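You operate a simulated robot arm through the tools that you are given. There is no shell and no other tool.

You run a simulated robot arm. Do the job below in one go: nothing can be reset, and whatever is moved stays where it is left.

JOB
Fit the red sensor in its bracket, clip it, plug the heater in and switch on.

The check looks at the end state, three seconds after you hand in, the way a careful person would. Anything else that was tipped, shoved, dropped, spilled or broken makes it a failure.

ROBOT AND FRAMES
A 7-joint arm with a two-finger parallel gripper, fixed in place. Base frame: the origin is on the floor under the middle of its stand, x ahead of it, y to its left, z up. Readings come in mm, degrees, newtons and seconds.
It reaches about 1479 mm from its shoulder. Its first joint turns from -166.0 to 166.0 degrees. Payload 4.4 kg.
Tool frame: the origin (TCP) lies between the finger pads and is the grasp point; the fingertips stand 23 mm ahead of it; z points along the fingers, y is the line along which they close. Largest opening 94 mm; finger width 38, thickness 10; the body of the gripper, 54 by 96 mm, starts 39 mm behind the TCP.
Orientation is told as [roll, pitch, yaw] about the base's x, y, z axes, in that order, counted from this pose: with the fingers straight down and closing along the base's y, the tool's x points along the base's -x, its y along +y and its z along -z.

CONTROLS
- The arm moves only by the tool arm_command. Its argument "deltas" is one flat list of numbers, 7 for each row, row after row: the shift along the base's x, y, z in units of 20 mm (1.0 is 20 mm), then the turn, a rotation vector about the base's x, y, z in units of 8 degrees (1.0 is 8 degrees), then the opening, from 0 (shut) to 1 (fully open). In form: [x, y, z, rx, ry, rz, grip, x, y, z, rx, ry, rz, grip, ...]. A call has 1 to 20 rows; each row shifts and turns the commanded pose from where the row before left it. A call with a number of a shift or a turn outside -1 to 1 is refused whole. Each row takes 0.2 s and may step no farther than 50 mm and 8.6 degrees from the row before; otherwise, or with a gripper value out of range, the whole call is refused. A pose out of reach is approached as far as the arm can. The call stops where the force on the tool passes 40 N (or 10 N more than at its start, if that is more) or the arm is blocked; 0.2 s more then pass. Each finger travels about 72 mm/s and halts on what it meets, pressing with about 29 N; the grip force reading is that of the motor and also rises with nothing between the fingers. The clock runs only during rows and for 0.2 s after the last one: add rows that do not move to give the fingers time. It gives the time, the measured TCP pose, the force on the tool (base axes), the opening and the grip force at its end, in the units of the frame above (readings bear some noise), with the torque about the TCP (base axes, N m) and any sound that the robot's microphone picked up, and new pictures: "views" is both (left out), scene, wrist or none.
- Cameras (640 x 400 px; columns grow to the right, rows downward): "scene" is fixed at [47.5, -644.1, 1644.9]; the picture's right is [0.73, -0.68, 0.00], its down [-0.24, -0.26, -0.93] and it looks along [0.64, 0.68, -0.36] (base axes); focal length 375 px, centre (320, 200). "wrist" rides on the gripper at [86, 16, -75] in the tool frame; the picture's right is [-0.18, 0.98, 0.00], its down [-0.58, -0.11, -0.81] and it looks along [-0.79, -0.15, 0.59] (tool axes); focal length 243 px, centre (320, 200). There is no depth. A picture from a camera that has moved, and an enlarged one, comes with that camera's place and axes in the base frame and with its lens. The place of the scene camera against the robot may be out by one fixed shift of up to 25 mm in any direction.
- zoom(camera, box): a new picture of the part [left, top, right, bottom] of that camera's present view, enlarged. It takes no simulated time.
- sign_off(): hands the job in; it is judged then, once.

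Nothing tells you positions but the pictures and the camera data. Unless the task says otherwise, let go and move clear before handing in.

The tools are called as a command line: name --argument value ..., lists and objects as JSON in quotes. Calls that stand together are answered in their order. arm_command: Moves the arm, as the interface text tells. Its arguments: {"type":"object","properties":{"deltas":{"type":"array","items":{"type":"number"}},"views":{"type":"string","enum":["both","scene","wrist","none"]}},"required":["deltas"]} The other tools are called the same way: zoom (camera, box) takes an enlarged picture of a part of a camera's view; sign_off () hands the job in.

At the start:

```text
clock: 0.0
position: [678.0, 544.3, 1249.0]
tool_rot: [0.0, 0.0, 0.0]
contact_force: [0.0, 0.2, -0.4]
wrist_torque: [0.0, 0.0, -0.01]
finger_gap: 93.6
gripper_force: 0.0
```

scene: 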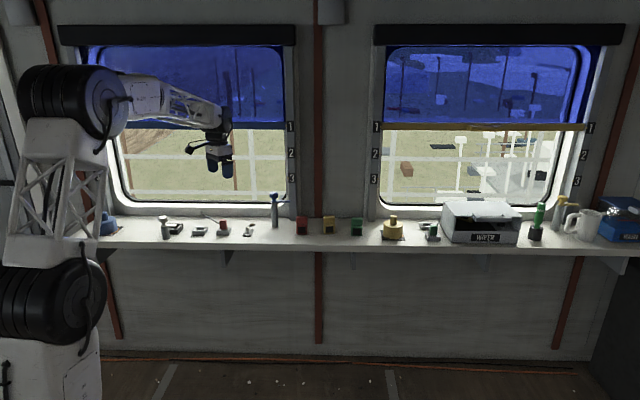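
wrist: 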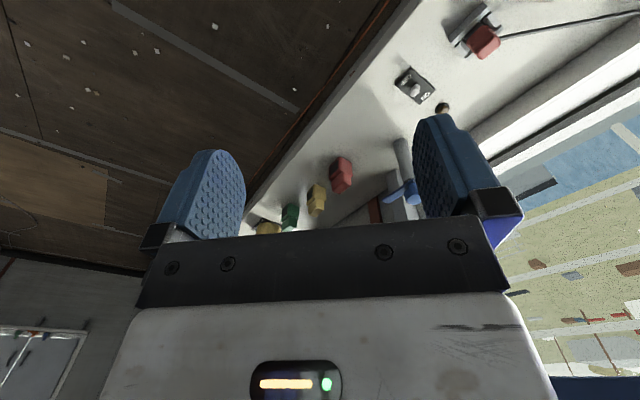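

I see a shelf under two windows with a row of small items: what look like brackets, plugs, coloured blocks and a heater or wafer unit. I'll zoom in on the parts before moving anything.

zoom --camera "scene" --box '[90, 180, 250, 280]'

zoom --camera "scene" --box '[230, 180, 390, 280]'

zoom --camera "scene" --box '[370, 180, 530, 280]'

zoom --camera "scene" --box '[500, 170, 640, 258]'

zoom --camera "wrist" --box '[240, 0, 640, 250]'

```text
4.00 times, centred on (170, 230) of scene
camera zoom: at [47.5, -644.1, 1644.9], right [0.73, -0.68, 0.0], down [-0.24, -0.26, -0.93], along [0.64, 0.68, -0.36], focal length 1501 px, centre (920, 80)
```

zoom: 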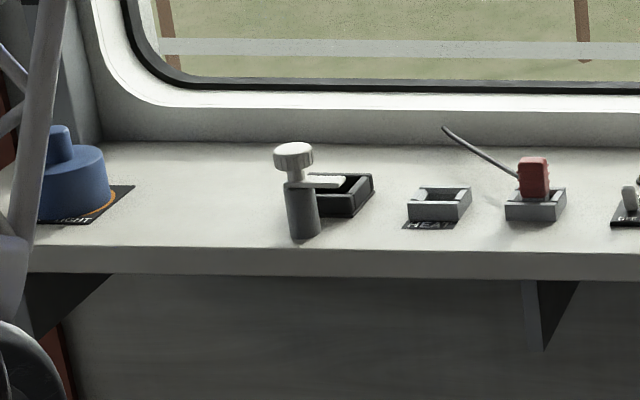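

```text
4.00 times, centred on (310, 230) of scene
camera zoom: at [47.5, -644.1, 1644.9], right [0.73, -0.68, 0.0], down [-0.24, -0.26, -0.93], along [0.64, 0.68, -0.36], focal length 1501 px, centre (360, 80)
```

zoom: 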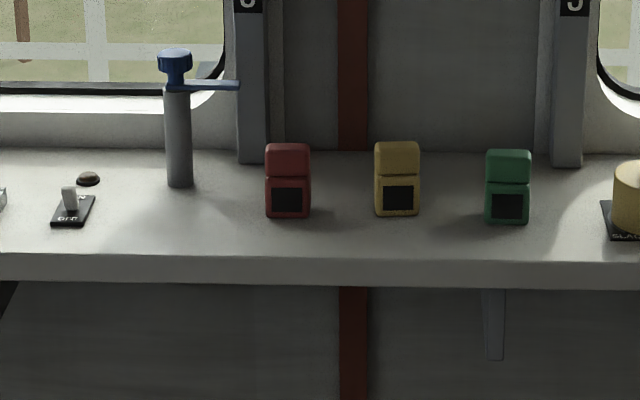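

```text
4.00 times, centred on (450, 230) of scene
camera zoom: at [47.5, -644.1, 1644.9], right [0.73, -0.68, 0.0], down [-0.24, -0.26, -0.93], along [0.64, 0.68, -0.36], focal length 1501 px, centre (-200, 80)
```

zoom: 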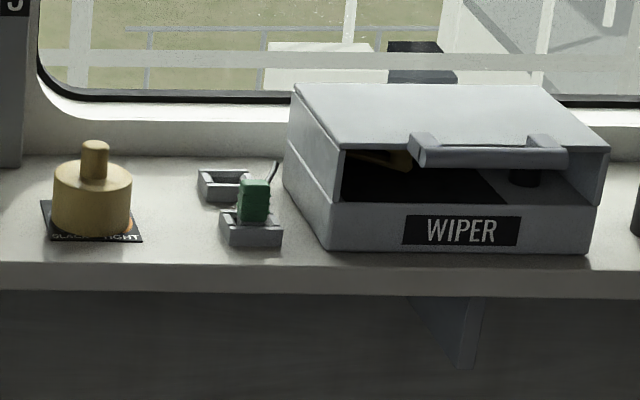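

```text
4.55 times, centred on (570, 214) of scene
camera zoom: at [47.5, -644.1, 1644.9], right [0.73, -0.68, 0.0], down [-0.24, -0.26, -0.93], along [0.64, 0.68, -0.36], focal length 1706 px, centre (-816, 136)
```

zoom: 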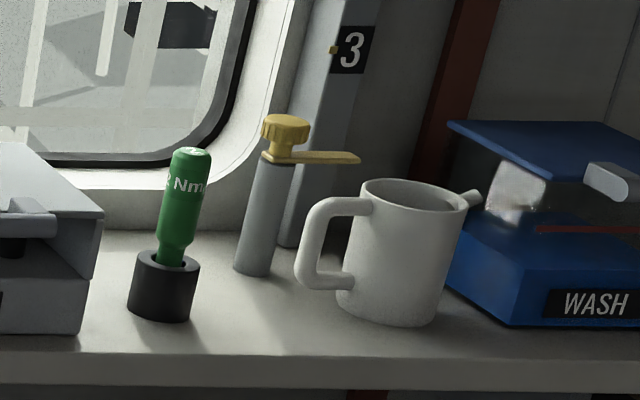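

```text
1.60 times, centred on (440, 125) of wrist
camera zoom: at [590.2, 561.4, 1325.2], right [0.18, 0.98, 0.0], down [0.58, -0.11, 0.81], along [0.79, -0.15, -0.59], focal length 388 px, centre (128, 320)
```

zoom: 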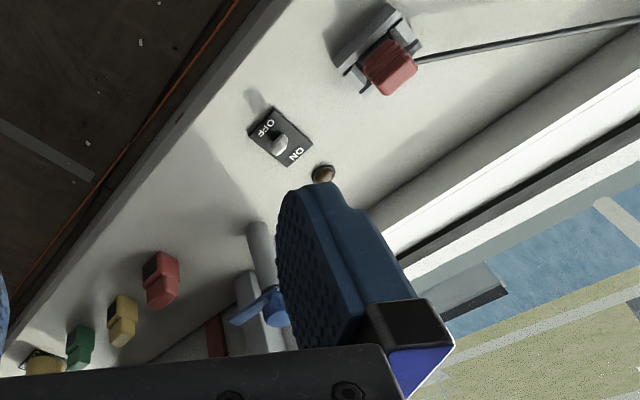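

The shelf top is at about z = 890 and runs roughly along (0.73, -0.68). The left end holds the white-knob clamp with the dark bracket, the "HEAT…" socket, a red plug parked in another socket, and the ON/OFF switch. I'll turn the gripper square to the wall and take a closer look from in front of the shelf.

arm_command --deltas '[-0.931, 0.55, -0.573, 0, 0, 0.452, 1, -0.931, 0.55, -0.573, 0, 0, 0.452, 1, -0.931, 0.55, -0.573, 0, 0, 0.452, 1, -0.931, 0.55, -0.573, 0, 0, 0.452, 1, -0.931, 0.55, -0.573, 0, 0, 0.452, 1, -0.931, 0.55, -0.573, 0, 0, 0.452, 1, -0.931, 0.55, -0.573, 0, 0, 0.452, 1, -0.931, 0.55, -0.573, 0, 0, 0.452, 1, -0.931, 0.55, -0.573, 0, 0, 0.452, 1, -0.931, 0.55, -0.573, 0, 0, 0.452, 1, -0.931, 0.55, -0.573, 0, 0, 0.452, 1, -0.931, 0.55, -0.573, 0, 0, 0.452, 1, -0.931, 0.55, -0.573, 0, 0, 0.452, 1, 0, 0, 0, 0, 0, 0, 1]'

```text
clock: 3.0
position: [434.8, 691.1, 1100.5]
tool_rot: [-0.1, -0.1, 47.1]
contact_force: [0.8, -0.8, 0.1]
wrist_torque: [-0.01, -0.02, 0.0]
finger_gap: 94.1
gripper_force: 0.1
camera wrist: at [363.3, 639.3, 1176.4], right [-0.59, 0.8, 0.0], down [0.48, 0.35, 0.81], along [0.65, 0.48, -0.59], focal length 243 px, centre (320, 200)
```

scene: 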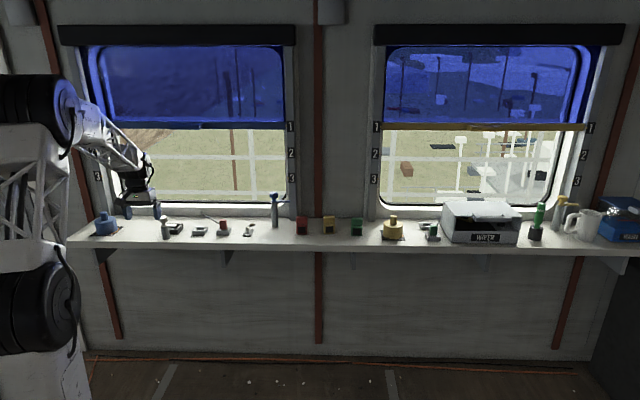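
wrist: 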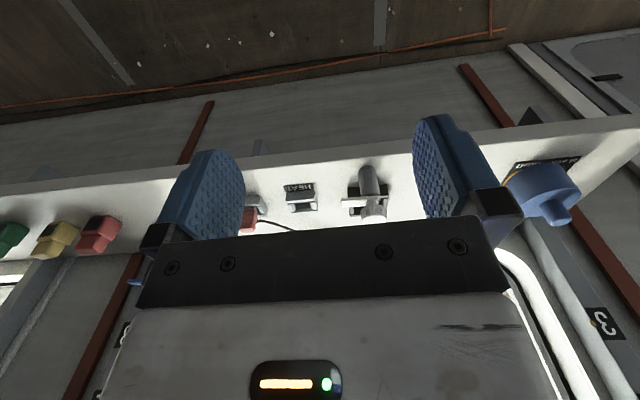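

zoom --camera "wrist" --box '[220, 140, 420, 265]'

zoom --camera "wrist" --box '[0, 150, 200, 275]'

zoom --camera "scene" --box '[150, 205, 246, 265]'

```text
3.20 times, centred on (320, 202) of wrist
camera zoom: at [363.3, 639.3, 1176.4], right [-0.59, 0.8, 0.0], down [0.48, 0.35, 0.81], along [0.65, 0.48, -0.59], focal length 776 px, centre (320, 192)
```

zoom: 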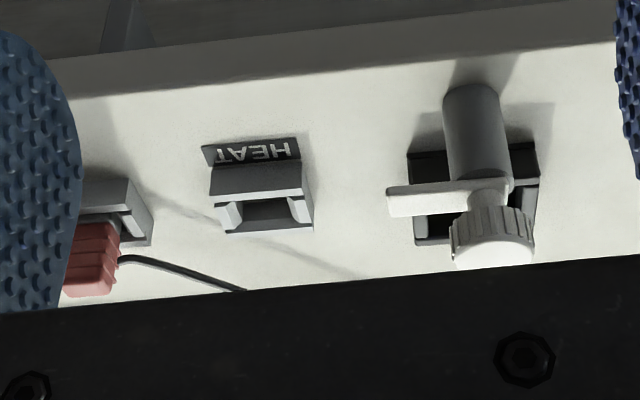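

```text
3.20 times, centred on (100, 212) of wrist
camera zoom: at [363.3, 639.3, 1176.4], right [-0.59, 0.8, 0.0], down [0.48, 0.35, 0.81], along [0.65, 0.48, -0.59], focal length 776 px, centre (1024, 160)
```

zoom: 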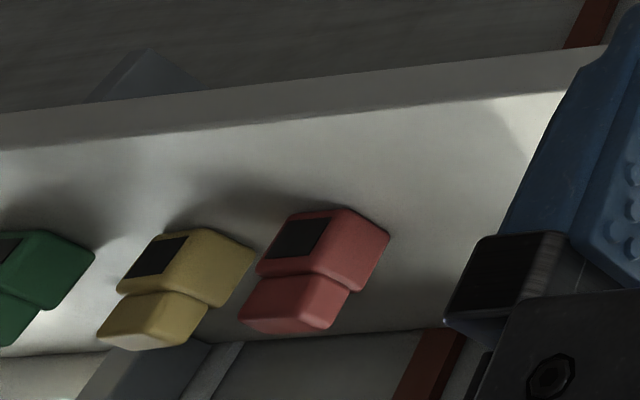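

```text
6.67 times, centred on (198, 235) of scene
camera zoom: at [47.5, -644.1, 1644.9], right [0.73, -0.68, 0.0], down [-0.24, -0.26, -0.93], along [0.64, 0.68, -0.36], focal length 2502 px, centre (1133, -33)
```

zoom: 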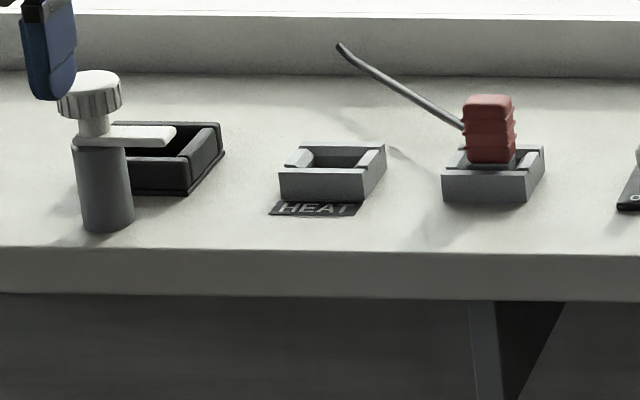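

I can now see the clamp arm, which points sideways in front of the dark bracket. The HEAT socket is empty and the red plug is parked next to it. I'll move closer to the bracket for a detailed look.

arm_command --deltas '[0.43, 0.943, -0.786, 0, 0, 0, 1, 0.43, 0.943, -0.786, 0, 0, 0, 1, 0.43, 0.943, -0.786, 0, 0, 0, 1, 0.43, 0.943, -0.786, 0, 0, 0, 1, 0.43, 0.943, -0.786, 0, 0, 0, 1, 0.43, 0.943, -0.786, 0, 0, 0, 1, 0.43, 0.943, -0.786, 0, 0, 0, 1, 0, 0, 0, 0, 0, 0, 1]' --views "both"

zoom --camera "wrist" --box '[200, 0, 440, 150]'

zoom --camera "wrist" --box '[220, 100, 420, 225]'

```text
clock: 4.8
position: [493.1, 820.7, 991.9]
tool_rot: [0.0, -0.1, 47.1]
contact_force: [0.2, 0.1, -0.3]
wrist_torque: [-0.03, -0.04, -0.01]
finger_gap: 93.8
gripper_force: 0.0
camera wrist: at [422.6, 770.2, 1067.1], right [-0.59, 0.8, 0.0], down [0.48, 0.35, 0.81], along [0.65, 0.48, -0.59], focal length 243 px, centre (320, 200)
```

scene: 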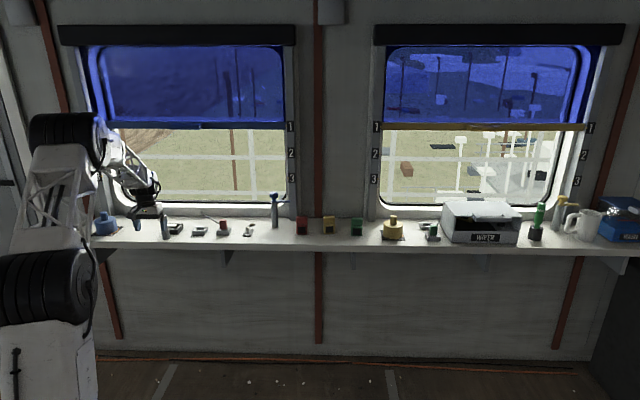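
wrist: 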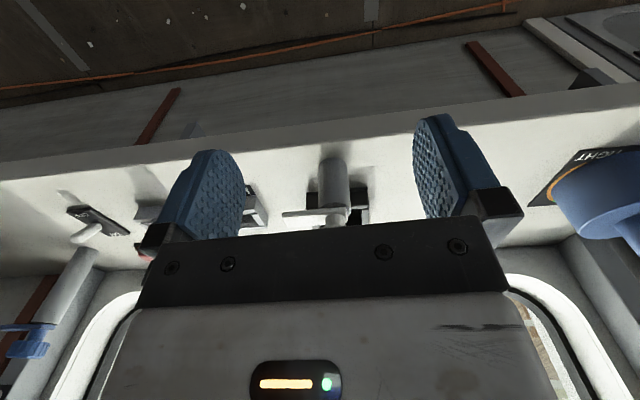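

```text
2.67 times, centred on (320, 75) of wrist
camera zoom: at [422.6, 770.2, 1067.1], right [-0.59, 0.8, 0.0], down [0.48, 0.35, 0.81], along [0.65, 0.48, -0.59], focal length 647 px, centre (320, 533)
```

zoom: 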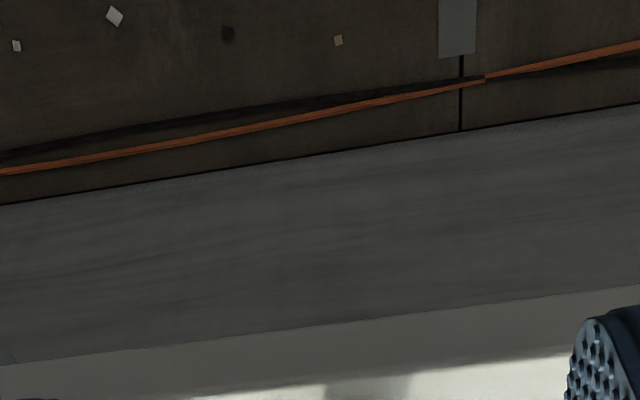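

```text
3.20 times, centred on (320, 162) of wrist
camera zoom: at [422.6, 770.2, 1067.1], right [-0.59, 0.8, 0.0], down [0.48, 0.35, 0.81], along [0.65, 0.48, -0.59], focal length 776 px, centre (320, 320)
```

zoom: 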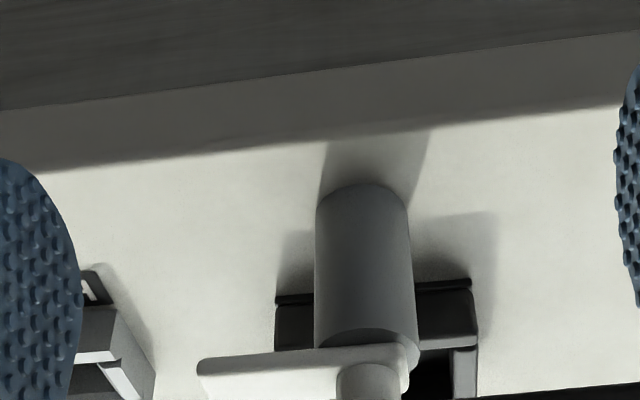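

The gripper body hides the bracket from here. I'll rise and tilt the tool so the wrist camera looks steeply down on the left group, then zoom.

arm_command --deltas '[0, 0, 1, 0, 0, 0, 1, 0, 0, 1, 0, 0, 0, 1, 0.15, 0.433, 0.917, -0.457, 0.427, 0, 1, 0.15, 0.433, 0.917, -0.457, 0.427, 0, 1, 0.15, 0.433, 0.917, -0.457, 0.427, 0, 1, 0.15, 0.433, 0.917, -0.457, 0.427, 0, 1, 0.15, 0.433, 0.917, -0.457, 0.427, 0, 1, 0.15, 0.433, 0.917, -0.457, 0.427, 0, 1, 0, 0, 0, 0, 0, 0, 1]' --views "wrist"

```text
clock: 6.8
position: [514.6, 871.7, 1141.3]
tool_rot: [0.1, 30.1, 47.0]
contact_force: [0.1, 0.8, -1.3]
wrist_torque: [0.01, 0.0, 0.02]
finger_gap: 94.1
gripper_force: 0.0
camera wrist: at [477.0, 855.4, 1249.9], right [-0.61, 0.79, -0.09], down [0.7, 0.59, 0.41], along [0.37, 0.18, -0.91], focal length 243 px, centre (320, 200)
```

wrist: 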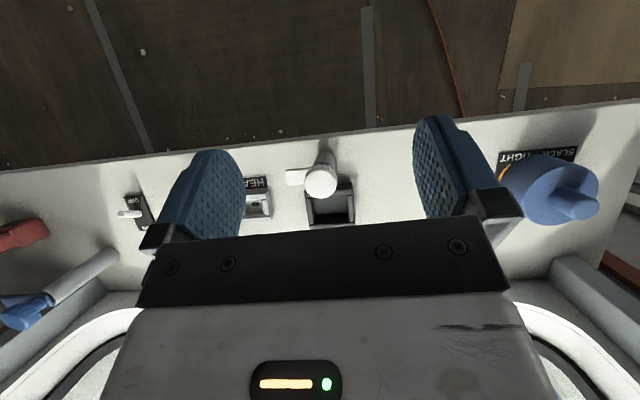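

zoom --camera "wrist" --box '[225, 140, 385, 240]'

zoom --camera "wrist" --box '[480, 120, 640, 220]'

zoom --camera "wrist" --box '[0, 180, 200, 305]'

```text
4.00 times, centred on (305, 190) of wrist
camera zoom: at [477.0, 855.4, 1249.9], right [-0.61, 0.79, -0.09], down [0.7, 0.59, 0.41], along [0.37, 0.18, -0.91], focal length 970 px, centre (380, 240)
```

zoom: 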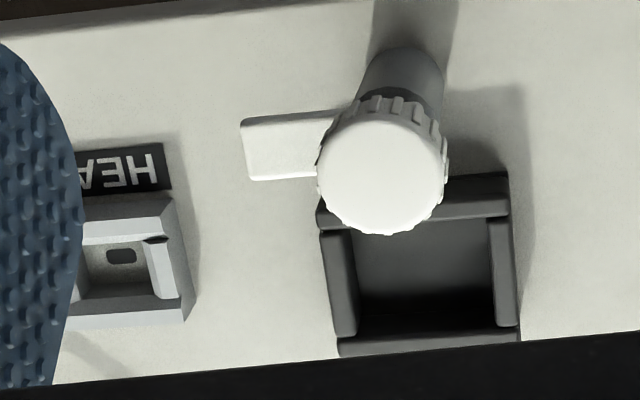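

```text
4.00 times, centred on (560, 170) of wrist
camera zoom: at [477.0, 855.4, 1249.9], right [-0.61, 0.79, -0.09], down [0.7, 0.59, 0.41], along [0.37, 0.18, -0.91], focal length 970 px, centre (-640, 320)
```

zoom: 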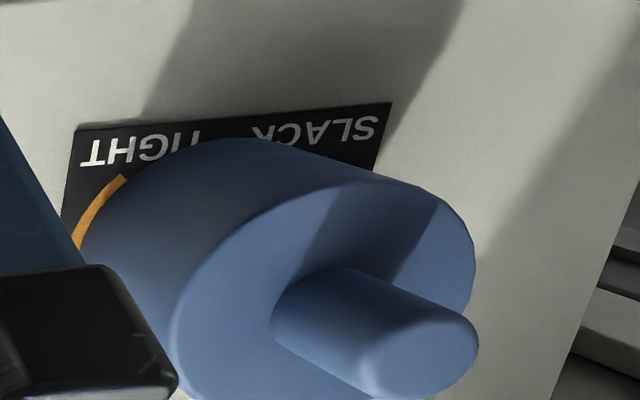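

```text
3.20 times, centred on (100, 242) of wrist
camera zoom: at [477.0, 855.4, 1249.9], right [-0.61, 0.79, -0.09], down [0.7, 0.59, 0.41], along [0.37, 0.18, -0.91], focal length 776 px, centre (1024, 64)
```

zoom: 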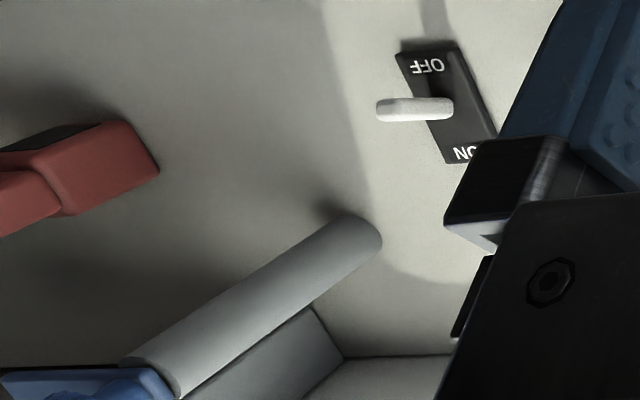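

The bracket is an empty square pocket behind the white-capped clamp. The coloured knobs are SLACK/TIGHT tensioners, which the job doesn't mention. The switch reads OFF on the room side and ON on the wall side. Next I'll shift along the shelf to study the plug, its cable and the sockets.

arm_command --deltas '[0.9, -0.5, 0, 0, 0, 0, 1, 0.9, -0.5, 0, 0, 0, 0, 1, 0.9, -0.5, 0, 0, 0, 0, 1, 0.9, -0.5, 0, 0, 0, 0, 1, 0.9, -0.5, 0, 0, 0, 0, 1, 0.9, -0.5, 0, 0, 0, 0, 1, 0.9, -0.5, 0, 0, 0, 0, 1, 0.9, -0.5, 0, 0, 0, 0, 1, 0, 0, 0, 0, 0, 0, 1]' --views "wrist"

zoom --camera "wrist" --box '[225, 140, 385, 240]'

zoom --camera "wrist" --box '[60, 130, 220, 230]'

```text
clock: 8.8
position: [657.5, 791.1, 1142.4]
tool_rot: [0.0, 30.0, 47.0]
contact_force: [-0.6, 0.2, 0.4]
wrist_torque: [-0.02, 0.01, -0.04]
finger_gap: 94.2
gripper_force: 0.1
camera wrist: at [620.0, 776.1, 1249.5], right [-0.61, 0.79, -0.09], down [0.7, 0.59, 0.41], along [0.37, 0.18, -0.91], focal length 243 px, centre (320, 200)
```

wrist: 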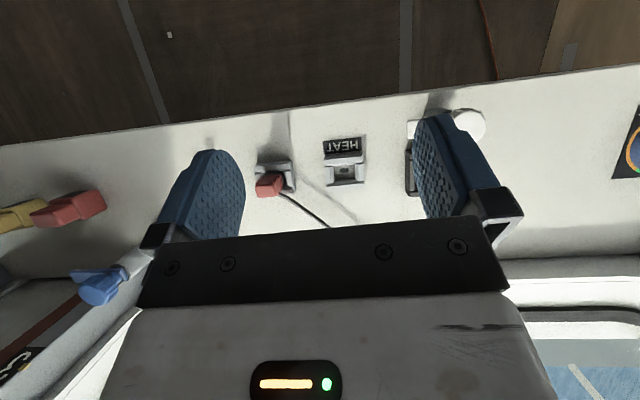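

```text
4.00 times, centred on (305, 190) of wrist
camera zoom: at [620.0, 776.1, 1249.5], right [-0.61, 0.79, -0.09], down [0.7, 0.59, 0.41], along [0.37, 0.18, -0.91], focal length 970 px, centre (380, 240)
```

zoom: 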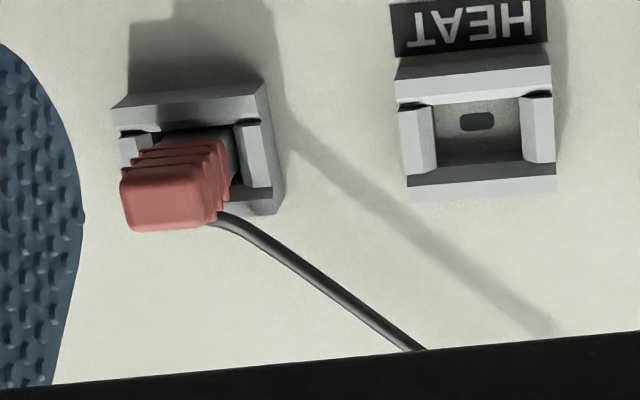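

```text
4.00 times, centred on (140, 180) of wrist
camera zoom: at [620.0, 776.1, 1249.5], right [-0.61, 0.79, -0.09], down [0.7, 0.59, 0.41], along [0.37, 0.18, -0.91], focal length 970 px, centre (1040, 280)
```

zoom: 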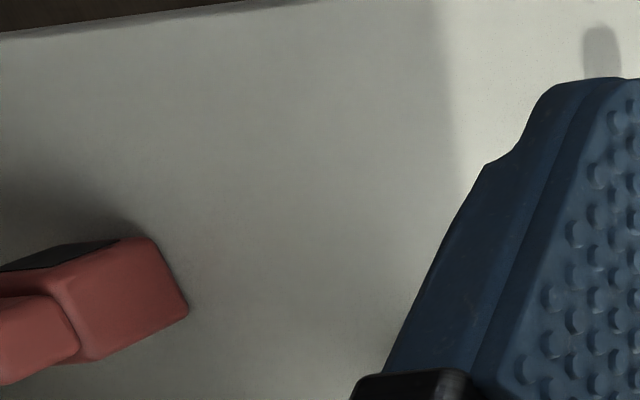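

zoom --camera "scene" --box '[190, 195, 254, 235]'

zoom --camera "scene" --box '[410, 205, 458, 245]'

zoom --camera "scene" --box '[284, 205, 332, 245]'

zoom --camera "scene" --box '[145, 205, 193, 245]'

```text
10.00 times, centred on (222, 215) of scene
camera zoom: at [47.5, -644.1, 1644.9], right [0.73, -0.68, 0.0], down [-0.24, -0.26, -0.93], along [0.64, 0.68, -0.36], focal length 3753 px, centre (1300, 50)
```

zoom: 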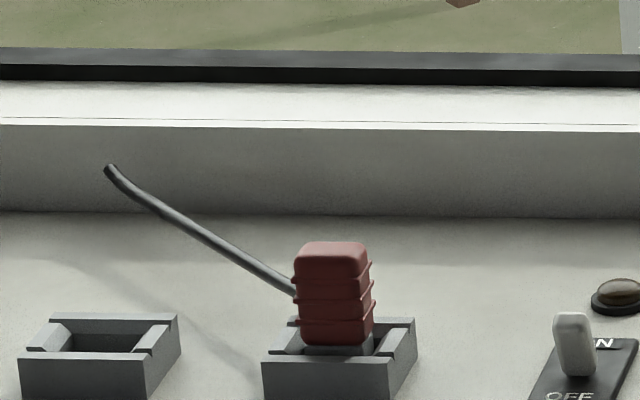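

```text
10.00 times, centred on (434, 225) of scene
camera zoom: at [47.5, -644.1, 1644.9], right [0.73, -0.68, 0.0], down [-0.24, -0.26, -0.93], along [0.64, 0.68, -0.36], focal length 3753 px, centre (-820, -50)
```

zoom: 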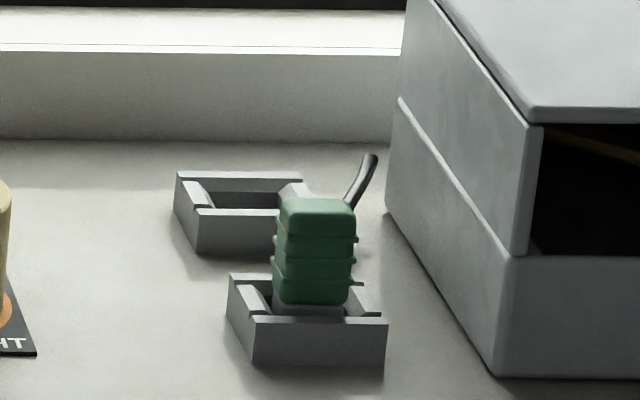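

```text
10.00 times, centred on (308, 225) of scene
camera zoom: at [47.5, -644.1, 1644.9], right [0.73, -0.68, 0.0], down [-0.24, -0.26, -0.93], along [0.64, 0.68, -0.36], focal length 3753 px, centre (440, -50)
```

zoom: 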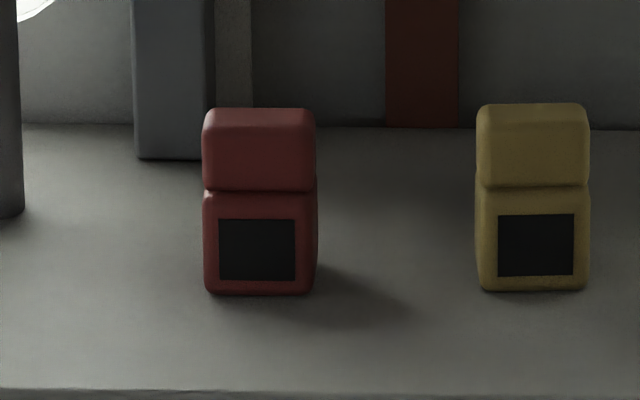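

```text
10.00 times, centred on (169, 225) of scene
camera zoom: at [47.5, -644.1, 1644.9], right [0.73, -0.68, 0.0], down [-0.24, -0.26, -0.93], along [0.64, 0.68, -0.36], focal length 3753 px, centre (1830, -50)
```

zoom: 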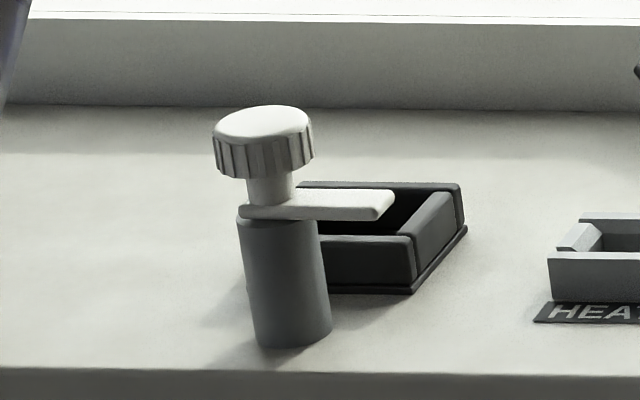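

The plug's cable is a short free stub leaving its back-left side, and the two sockets look equally oriented. Now I'll move along to the red sensor, staying above the blue post, to see its shape.

arm_command --deltas '[0.91, -0.973, 0.2, 0, 0, 0, 1, 0.91, -0.973, 0.2, 0, 0, 0, 1, 0.91, -0.973, 0.2, 0, 0, 0, 1, 0.91, -0.973, 0.2, 0, 0, 0, 1, 0.91, -0.973, 0.2, 0, 0, 0, 1, 0.91, -0.973, 0.2, 0, 0, 0, 1, 0.91, -0.973, 0.2, 0, 0, 0, 1, 0.91, -0.973, 0.2, 0, 0, 0, 1, 0.91, -0.973, 0.2, 0, 0, 0, 1, 0.91, -0.973, 0.2, 0, 0, 0, 1, 0.91, -0.973, 0.0, 0, 0, 0, 1, 0.91, -0.973, 0, 0, 0, 0, 1, 0.91, -0.973, 0, 0, 0, 0, 1, 0.91, -0.973, 0, 0, 0, 0, 1, 0.91, -0.973, 0, 0, 0, 0, 1, 0, 0, 0, 0, 0, 0, 1]' --views "both"

zoom --camera "wrist" --box '[225, 140, 385, 240]'

zoom --camera "wrist" --box '[60, 130, 220, 230]'

```text
clock: 12.2
position: [929.4, 496.4, 1182.9]
tool_rot: [0.0, 30.1, 47.0]
contact_force: [-0.1, 1.0, 0.5]
wrist_torque: [0.03, 0.0, 0.01]
finger_gap: 94.1
gripper_force: 0.1
camera wrist: at [892.0, 481.3, 1290.3], right [-0.61, 0.79, -0.09], down [0.7, 0.59, 0.41], along [0.37, 0.18, -0.91], focal length 243 px, centre (320, 200)
```

scene: 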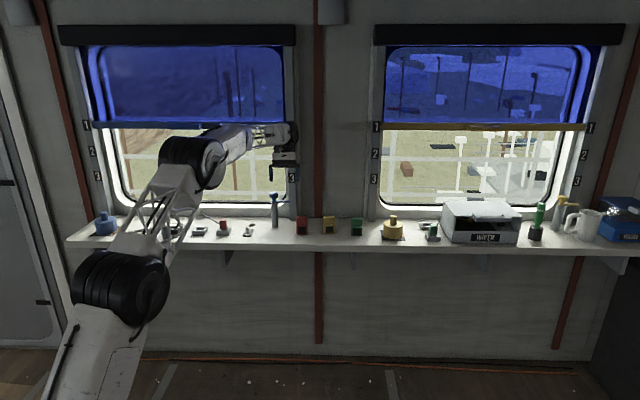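
wrist: 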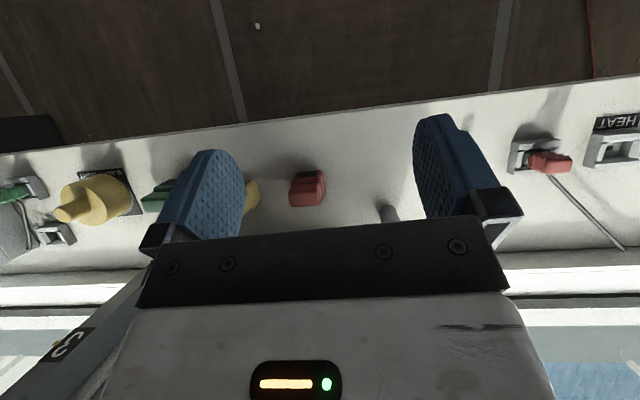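

```text
4.00 times, centred on (305, 190) of wrist
camera zoom: at [892.0, 481.3, 1290.3], right [-0.61, 0.79, -0.09], down [0.7, 0.59, 0.41], along [0.37, 0.18, -0.91], focal length 970 px, centre (380, 240)
```

zoom: 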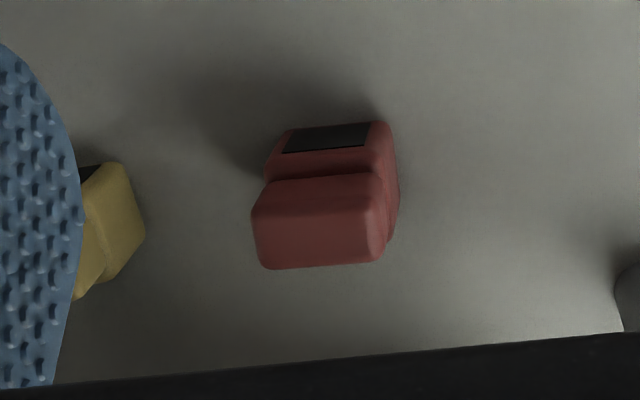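

```text
4.00 times, centred on (140, 180) of wrist
camera zoom: at [892.0, 481.3, 1290.3], right [-0.61, 0.79, -0.09], down [0.7, 0.59, 0.41], along [0.37, 0.18, -0.91], focal length 970 px, centre (1040, 280)
```

zoom: 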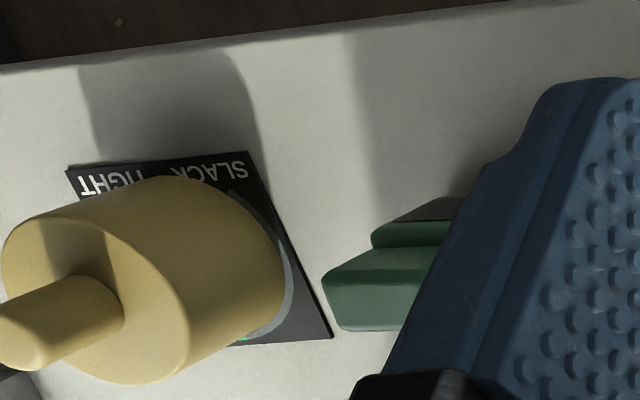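

zoom --camera "wrist" --box '[280, 160, 336, 212]'

zoom --camera "scene" --box '[240, 110, 336, 250]'

zoom --camera "wrist" --box '[0, 140, 80, 250]'

zoom --camera "wrist" --box '[480, 90, 640, 260]'

```text
7.69 times, centred on (308, 186) of wrist
camera zoom: at [892.0, 481.3, 1290.3], right [-0.61, 0.79, -0.09], down [0.7, 0.59, 0.41], along [0.37, 0.18, -0.91], focal length 1866 px, centre (412, 308)
```

zoom: 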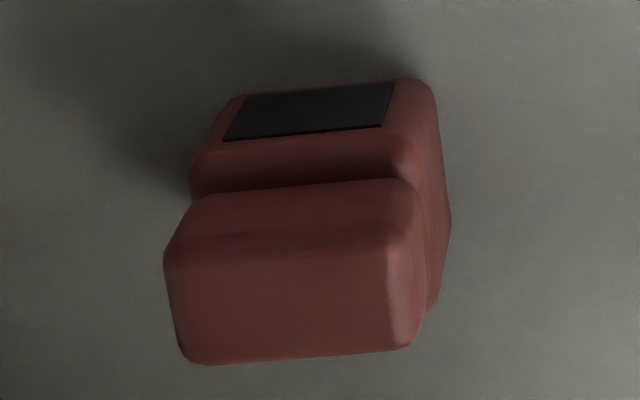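

```text
2.86 times, centred on (288, 180) of scene
camera zoom: at [47.5, -644.1, 1644.9], right [0.73, -0.68, 0.0], down [-0.24, -0.26, -0.93], along [0.64, 0.68, -0.36], focal length 1072 px, centre (411, 257)
```

zoom: 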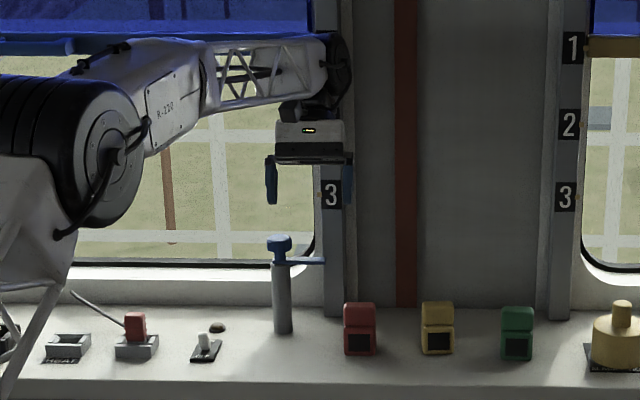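

```text
3.64 times, centred on (40, 195) of wrist
camera zoom: at [892.0, 481.3, 1290.3], right [-0.61, 0.79, -0.09], down [0.7, 0.59, 0.41], along [0.37, 0.18, -0.91], focal length 882 px, centre (1338, 218)
```

zoom: 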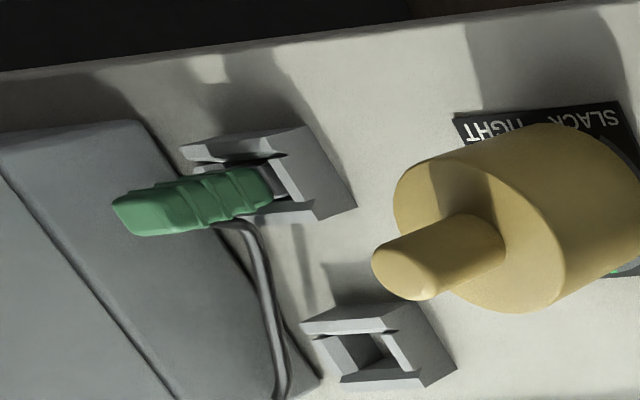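

```text
2.35 times, centred on (560, 175) of wrist
camera zoom: at [892.0, 481.3, 1290.3], right [-0.61, 0.79, -0.09], down [0.7, 0.59, 0.41], along [0.37, 0.18, -0.91], focal length 571 px, centre (-245, 259)
```

zoom: 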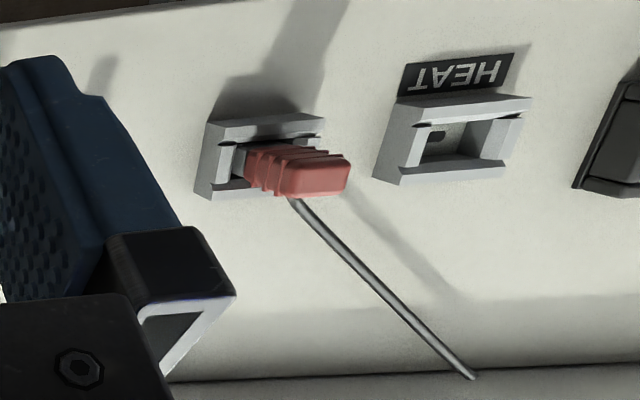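

The sensor has a stepped top, with a body about 50 mm wide and high and a cap set back, leaving a front ledge that the clamp arm could hold down. I'll take a still reading to see how well the pose settles before measuring accurately.

arm_command --deltas '[0, 0, 0, 0, 0, 0, 1, 0, 0, 0, 0, 0, 0, 1, 0, 0, 0, 0, 0, 0, 1]' --views "none"

arm_command --deltas '[0, 0, 0, 0, 0, 0, 1]' --views "wrist"

```text
clock: 13.0
position: [929.4, 498.3, 1181.2]
tool_rot: [0.1, 30.0, 47.0]
contact_force: [0.5, -0.4, -0.3]
wrist_torque: [0.0, -0.02, -0.01]
finger_gap: 93.8
gripper_force: 0.1
```

```text
clock: 13.4
position: [929.3, 498.4, 1181.7]
tool_rot: [0.1, 30.0, 47.0]
contact_force: [0.5, -0.3, 0.1]
wrist_torque: [-0.02, 0.01, -0.01]
finger_gap: 93.9
gripper_force: 0.0
camera wrist: at [891.7, 481.7, 1290.3], right [-0.61, 0.79, -0.09], down [0.7, 0.59, 0.41], along [0.37, 0.18, -0.91], focal length 243 px, centre (320, 200)
```

wrist: 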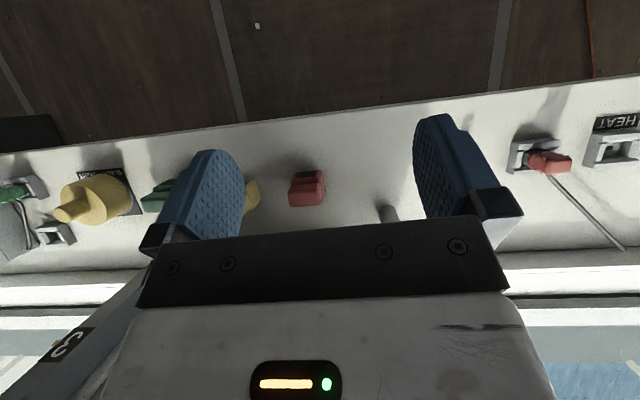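

The pose settles within a second, with readings good to about 0.5 mm. Triangulating the HEAT label gives a shelf top near z = 881. Next I'll go back over the bracket for a settled measurement before picking up the sensor.

arm_command --deltas '[-1, 1, 0, 0, 0, 0, 1, -1, 1, 0, 0, 0, 0, 1, -1, 1, 0, 0, 0, 0, 1, -1, 1, 0, 0, 0, 0, 1, -1, 1, 0, 0, 0, 0, 1, -1, 1, 0, 0, 0, 0, 1, -1, 1, 0, 0, 0, 0, 1, -1, 1, 0, 0, 0, 0, 1, -1, 1, 0, 0, 0, 0, 1, -1, 1, 0, 0, 0, 0, 1, -1, 1, 0, 0, 0, 0, 1, -1, 1, -0.25, 0, 0, 0, 1, -1, 1, -0.25, 0, 0, 0, 1, -1, 1, -0.25, 0, 0, 0, 1, -1, 1, -0.25, 0, 0, 0, 1, -1, 1, -0.25, 0, 0, 0, 1, -1, 1, -0.25, 0, 0, 0, 1, -1, 1, -0.25, 0, 0, 0, 1, -1, 1, -0.25, 0, 0, 0, 1, -1, 1, 0, 0, 0, 0, 1]' --views "none"

arm_command --deltas '[0, 0, 0, 0, 0, 0, 1, 0, 0, 0, 0, 0, 0, 1, 0, 0, 0, 0, 0, 0, 1, 0, 0, 0, 0, 0, 0, 1]' --views "wrist"

zoom --camera "wrist" --box '[275, 145, 371, 205]'

zoom --camera "wrist" --box '[245, 140, 341, 200]'

```text
clock: 17.6
position: [532.4, 903.2, 1140.6]
tool_rot: [0.0, 30.1, 47.0]
contact_force: [0.0, -0.4, -0.5]
wrist_torque: [-0.01, -0.01, -0.01]
finger_gap: 94.0
gripper_force: 0.0
```

```text
clock: 18.6
position: [530.6, 903.2, 1140.8]
tool_rot: [0.1, 30.1, 47.0]
contact_force: [0.4, 0.1, 0.4]
wrist_torque: [0.01, -0.02, 0.02]
finger_gap: 94.0
gripper_force: 0.0
camera wrist: at [493.2, 887.2, 1248.7], right [-0.61, 0.79, -0.09], down [0.7, 0.59, 0.41], along [0.37, 0.18, -0.91], focal length 243 px, centre (320, 200)
```

wrist: 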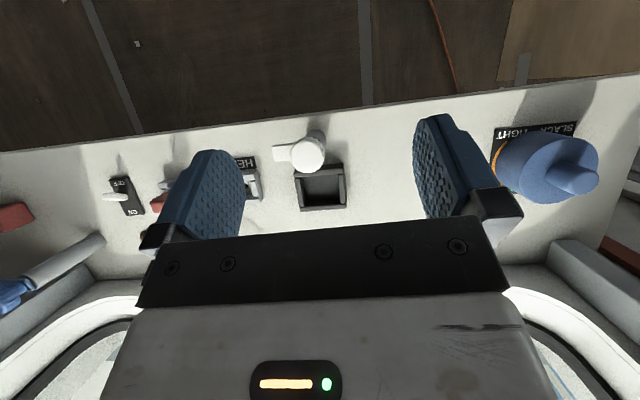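

```text
6.67 times, centred on (323, 175) of wrist
camera zoom: at [493.2, 887.2, 1248.7], right [-0.61, 0.79, -0.09], down [0.7, 0.59, 0.41], along [0.37, 0.18, -0.91], focal length 1618 px, centre (300, 367)
```

zoom: 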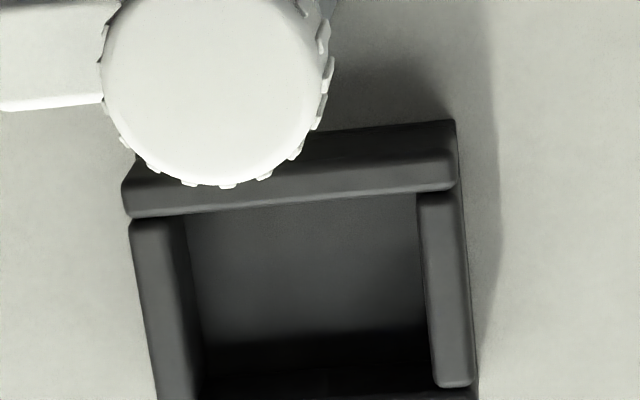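

```text
6.67 times, centred on (293, 170) of wrist
camera zoom: at [493.2, 887.2, 1248.7], right [-0.61, 0.79, -0.09], down [0.7, 0.59, 0.41], along [0.37, 0.18, -0.91], focal length 1618 px, centre (500, 400)
```

zoom: 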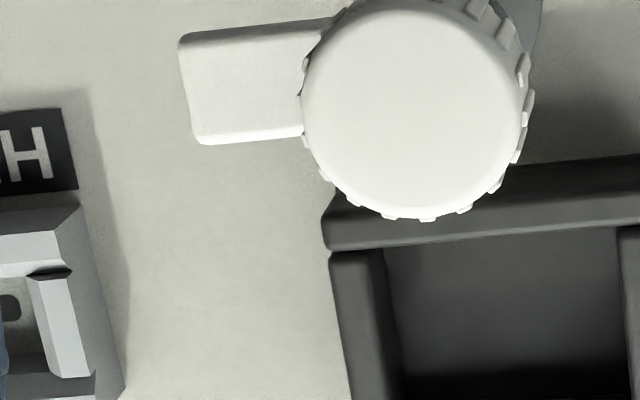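

zoom --camera "wrist" --box '[275, 160, 371, 220]'

zoom --camera "wrist" --box '[268, 120, 332, 160]'

```text
6.67 times, centred on (323, 190) of wrist
camera zoom: at [493.2, 887.2, 1248.7], right [-0.61, 0.79, -0.09], down [0.7, 0.59, 0.41], along [0.37, 0.18, -0.91], focal length 1618 px, centre (300, 267)
```

zoom: 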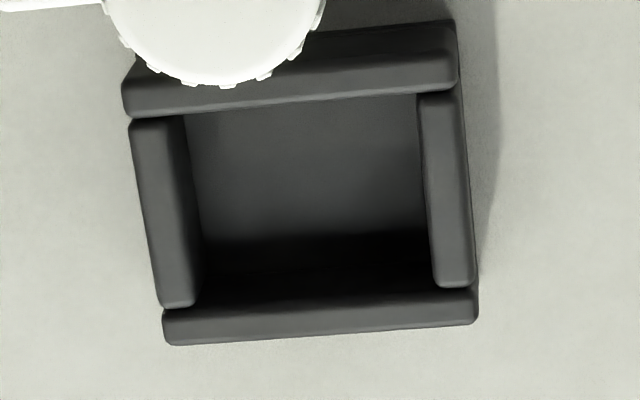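

```text
10.00 times, centred on (300, 140) of wrist
camera zoom: at [493.2, 887.2, 1248.7], right [-0.61, 0.79, -0.09], down [0.7, 0.59, 0.41], along [0.37, 0.18, -0.91], focal length 2426 px, centre (520, 800)
```

zoom: 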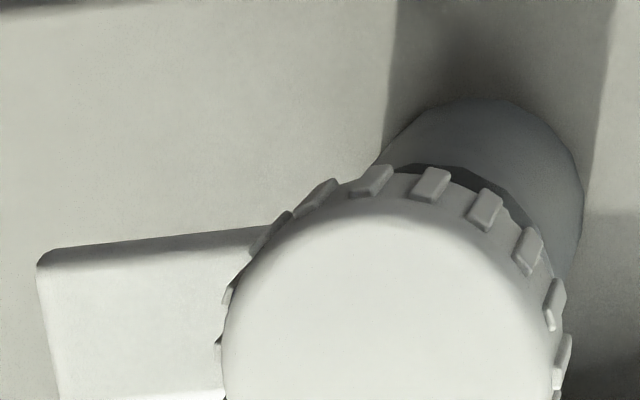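

The bracket pocket is about 56 × 46 mm with walls about 26 mm high, centred near (622, 948). The shelf runs at 45°, not 47°. The red sensor's centre is near (1041, 531). I'll straighten the tool to vertical at yaw 45 and travel high to just above the red sensor.

arm_command --deltas '[0.98, -0.716, 0.2, 0.457, -0.427, -0.04, 1, 0.98, -0.716, 0.2, 0.457, -0.427, -0.04, 1, 0.98, -0.716, 0.2, 0.457, -0.427, -0.04, 1, 0.98, -0.716, 0.2, 0.457, -0.427, -0.04, 1, 0.98, -0.716, 0, 0.457, -0.427, -0.04, 1, 0.98, -0.716, 0, 0.457, -0.427, -0.05, 1, 0.98, -0.716, 0, 0, 0, 0, 1, 0.98, -0.716, 0, 0, 0, 0, 1, 0.98, -0.716, 0, 0, 0, 0, 1, 0.98, -0.716, 0, 0, 0, 0, 1, 0.98, -0.716, 0, 0, 0, 0, 1, 0.98, -0.716, 0, 0, 0, 0, 1, 0.98, -0.716, 0, 0, 0, 0, 1, 0, 0, 0, 0, 0, 0, 1]' --views "none"

arm_command --deltas '[0.98, -0.716, 0, 0, 0, 0, 1, 0.98, -0.716, 0, 0, 0, 0, 1, 0.98, -0.716, 0, 0, 0, 0, 1, 0.98, -0.716, 0, 0, 0, 0, 1, 0.98, -0.716, 0, 0, 0, 0, 1, 0.98, -0.716, 0, 0, 0, 0, 1, 0.98, -0.716, 0, 0, 0, 0, 1, 0.98, -0.716, 0, 0, 0, 0, 1, 0.98, -0.716, 0, 0, 0, 0, 1, 0.98, -0.716, 0, 0, 0, 0, 1, 0.98, -0.716, 0, 0, 0, 0, 1, 0.98, -0.716, 0, 0, 0, 0, 1, 0.98, -0.716, 0, 0, 0, 0, 1, 0, 0, 0, 0, 0, 0, 1, 0, 0, 0, 0, 0, 0, 1, 0, 0, 0, 0, 0, 0, 1]' --views "both"

zoom --camera "wrist" --box '[240, 0, 400, 100]'

```text
clock: 21.6
position: [784.5, 714.0, 1155.4]
tool_rot: [0.4, 0.1, 45.2]
contact_force: [0.1, -0.2, -0.3]
wrist_torque: [-0.02, 0.01, 0.02]
finger_gap: 94.2
gripper_force: 0.0
```

```text
clock: 25.0
position: [1038.8, 528.3, 1156.5]
tool_rot: [0.5, -0.1, 45.2]
contact_force: [-0.5, 0.0, -0.7]
wrist_torque: [-0.01, -0.03, 0.0]
finger_gap: 93.9
gripper_force: 0.0
camera wrist: at [966.9, 478.8, 1231.5], right [-0.57, 0.82, 0.01], down [0.49, 0.33, 0.81], along [0.66, 0.46, -0.59], focal length 243 px, centre (320, 200)
```

scene: 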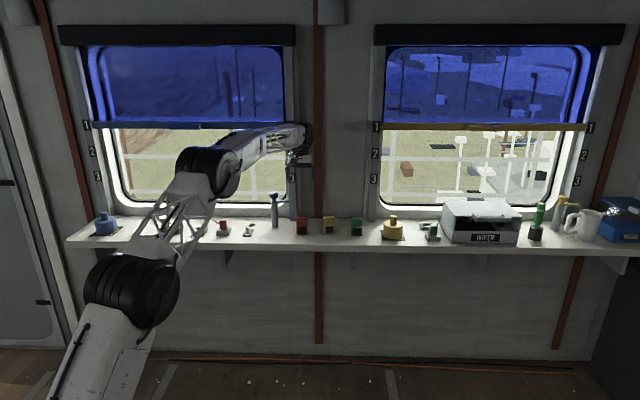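
wrist: 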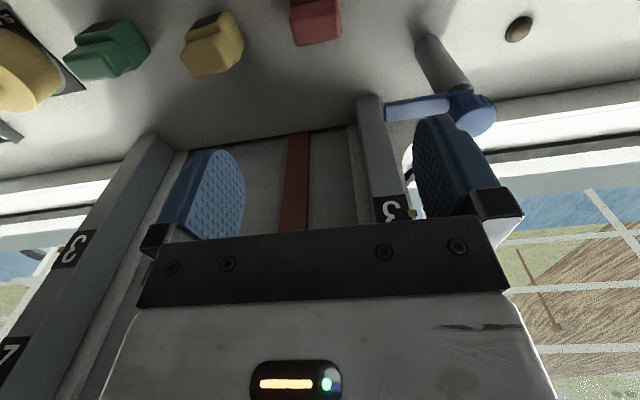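

```text
4.00 times, centred on (320, 50) of wrist
camera zoom: at [966.9, 478.8, 1231.5], right [-0.57, 0.82, 0.01], down [0.49, 0.33, 0.81], along [0.66, 0.46, -0.59], focal length 970 px, centre (320, 800)
```

zoom: 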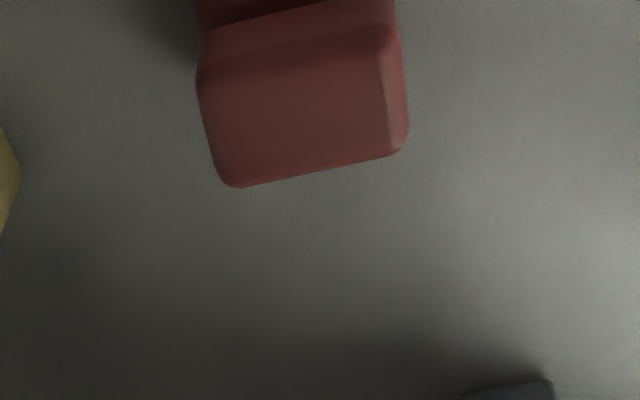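

The red sensor is below and between the fingers, with its centre about 4 mm toward +T and +P. I'll remove the small roll, shift a little, descend to just above its cap, and look again.

arm_command --deltas '[0.23, 0.05, -0.9, -0.044, -0.044, 0, 1, 0, 0, -0.9, 0, 0, 0, 1, 0, 0, -0.9, 0, 0, 0, 1, 0, 0, -0.9, 0, 0, 0, 1, 0, 0, -0.9, 0, 0, 0, 1, 0, 0, -0.9, 0, 0, 0, 1, 0, 0, -0.9, 0, 0, 0, 1, 0, 0, -0.9, 0, 0, 0, 1, 0, 0, 0, 0, 0, 0, 1, 0, 0, 0, 0, 0, 0, 1, 0, 0, 0, 0, 0, 0, 1]' --views "both"

zoom --camera "wrist" --box '[240, 80, 400, 180]'

zoom --camera "scene" --box '[260, 160, 340, 245]'

```text
clock: 27.4
position: [1044.4, 528.6, 1012.9]
tool_rot: [0.1, 0.1, 45.1]
contact_force: [0.1, -0.7, 0.8]
wrist_torque: [-0.02, 0.0, -0.01]
finger_gap: 94.0
gripper_force: 0.1
camera wrist: at [971.4, 480.0, 1087.5], right [-0.57, 0.82, 0.0], down [0.49, 0.34, 0.81], along [0.66, 0.46, -0.59], focal length 243 px, centre (320, 200)
```

scene: 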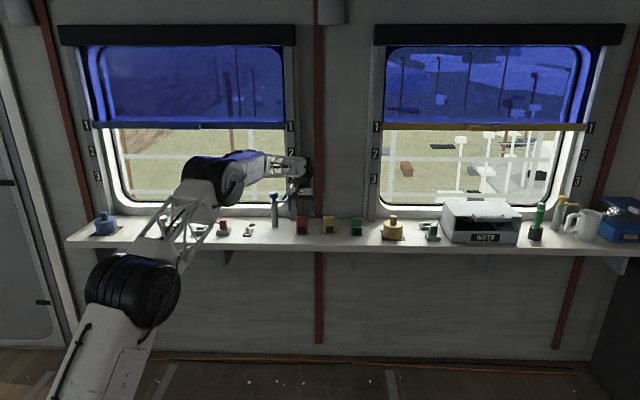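
wrist: 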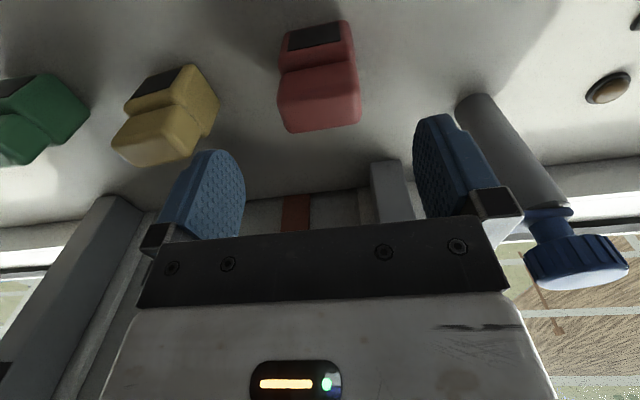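

```text
4.00 times, centred on (320, 130) of wrist
camera zoom: at [971.4, 480.0, 1087.5], right [-0.57, 0.82, 0.0], down [0.49, 0.34, 0.81], along [0.66, 0.46, -0.59], focal length 970 px, centre (320, 480)
```

zoom: 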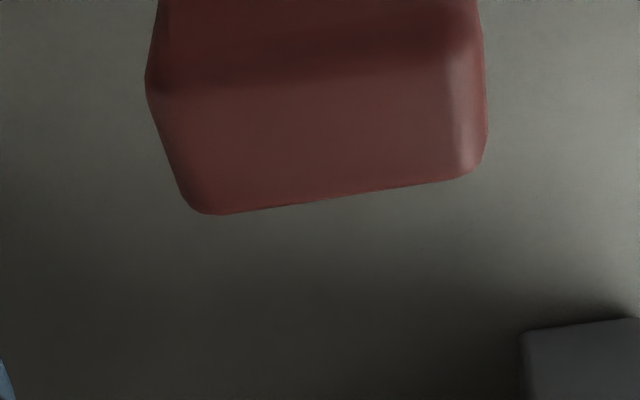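

```text
4.71 times, centred on (300, 202) of scene
camera zoom: at [47.5, -644.1, 1644.9], right [0.73, -0.68, 0.0], down [-0.24, -0.26, -0.93], along [0.64, 0.68, -0.36], focal length 1766 px, centre (414, 188)
```

zoom: 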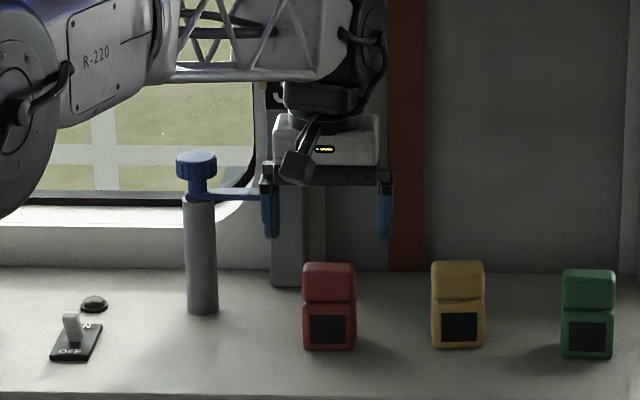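

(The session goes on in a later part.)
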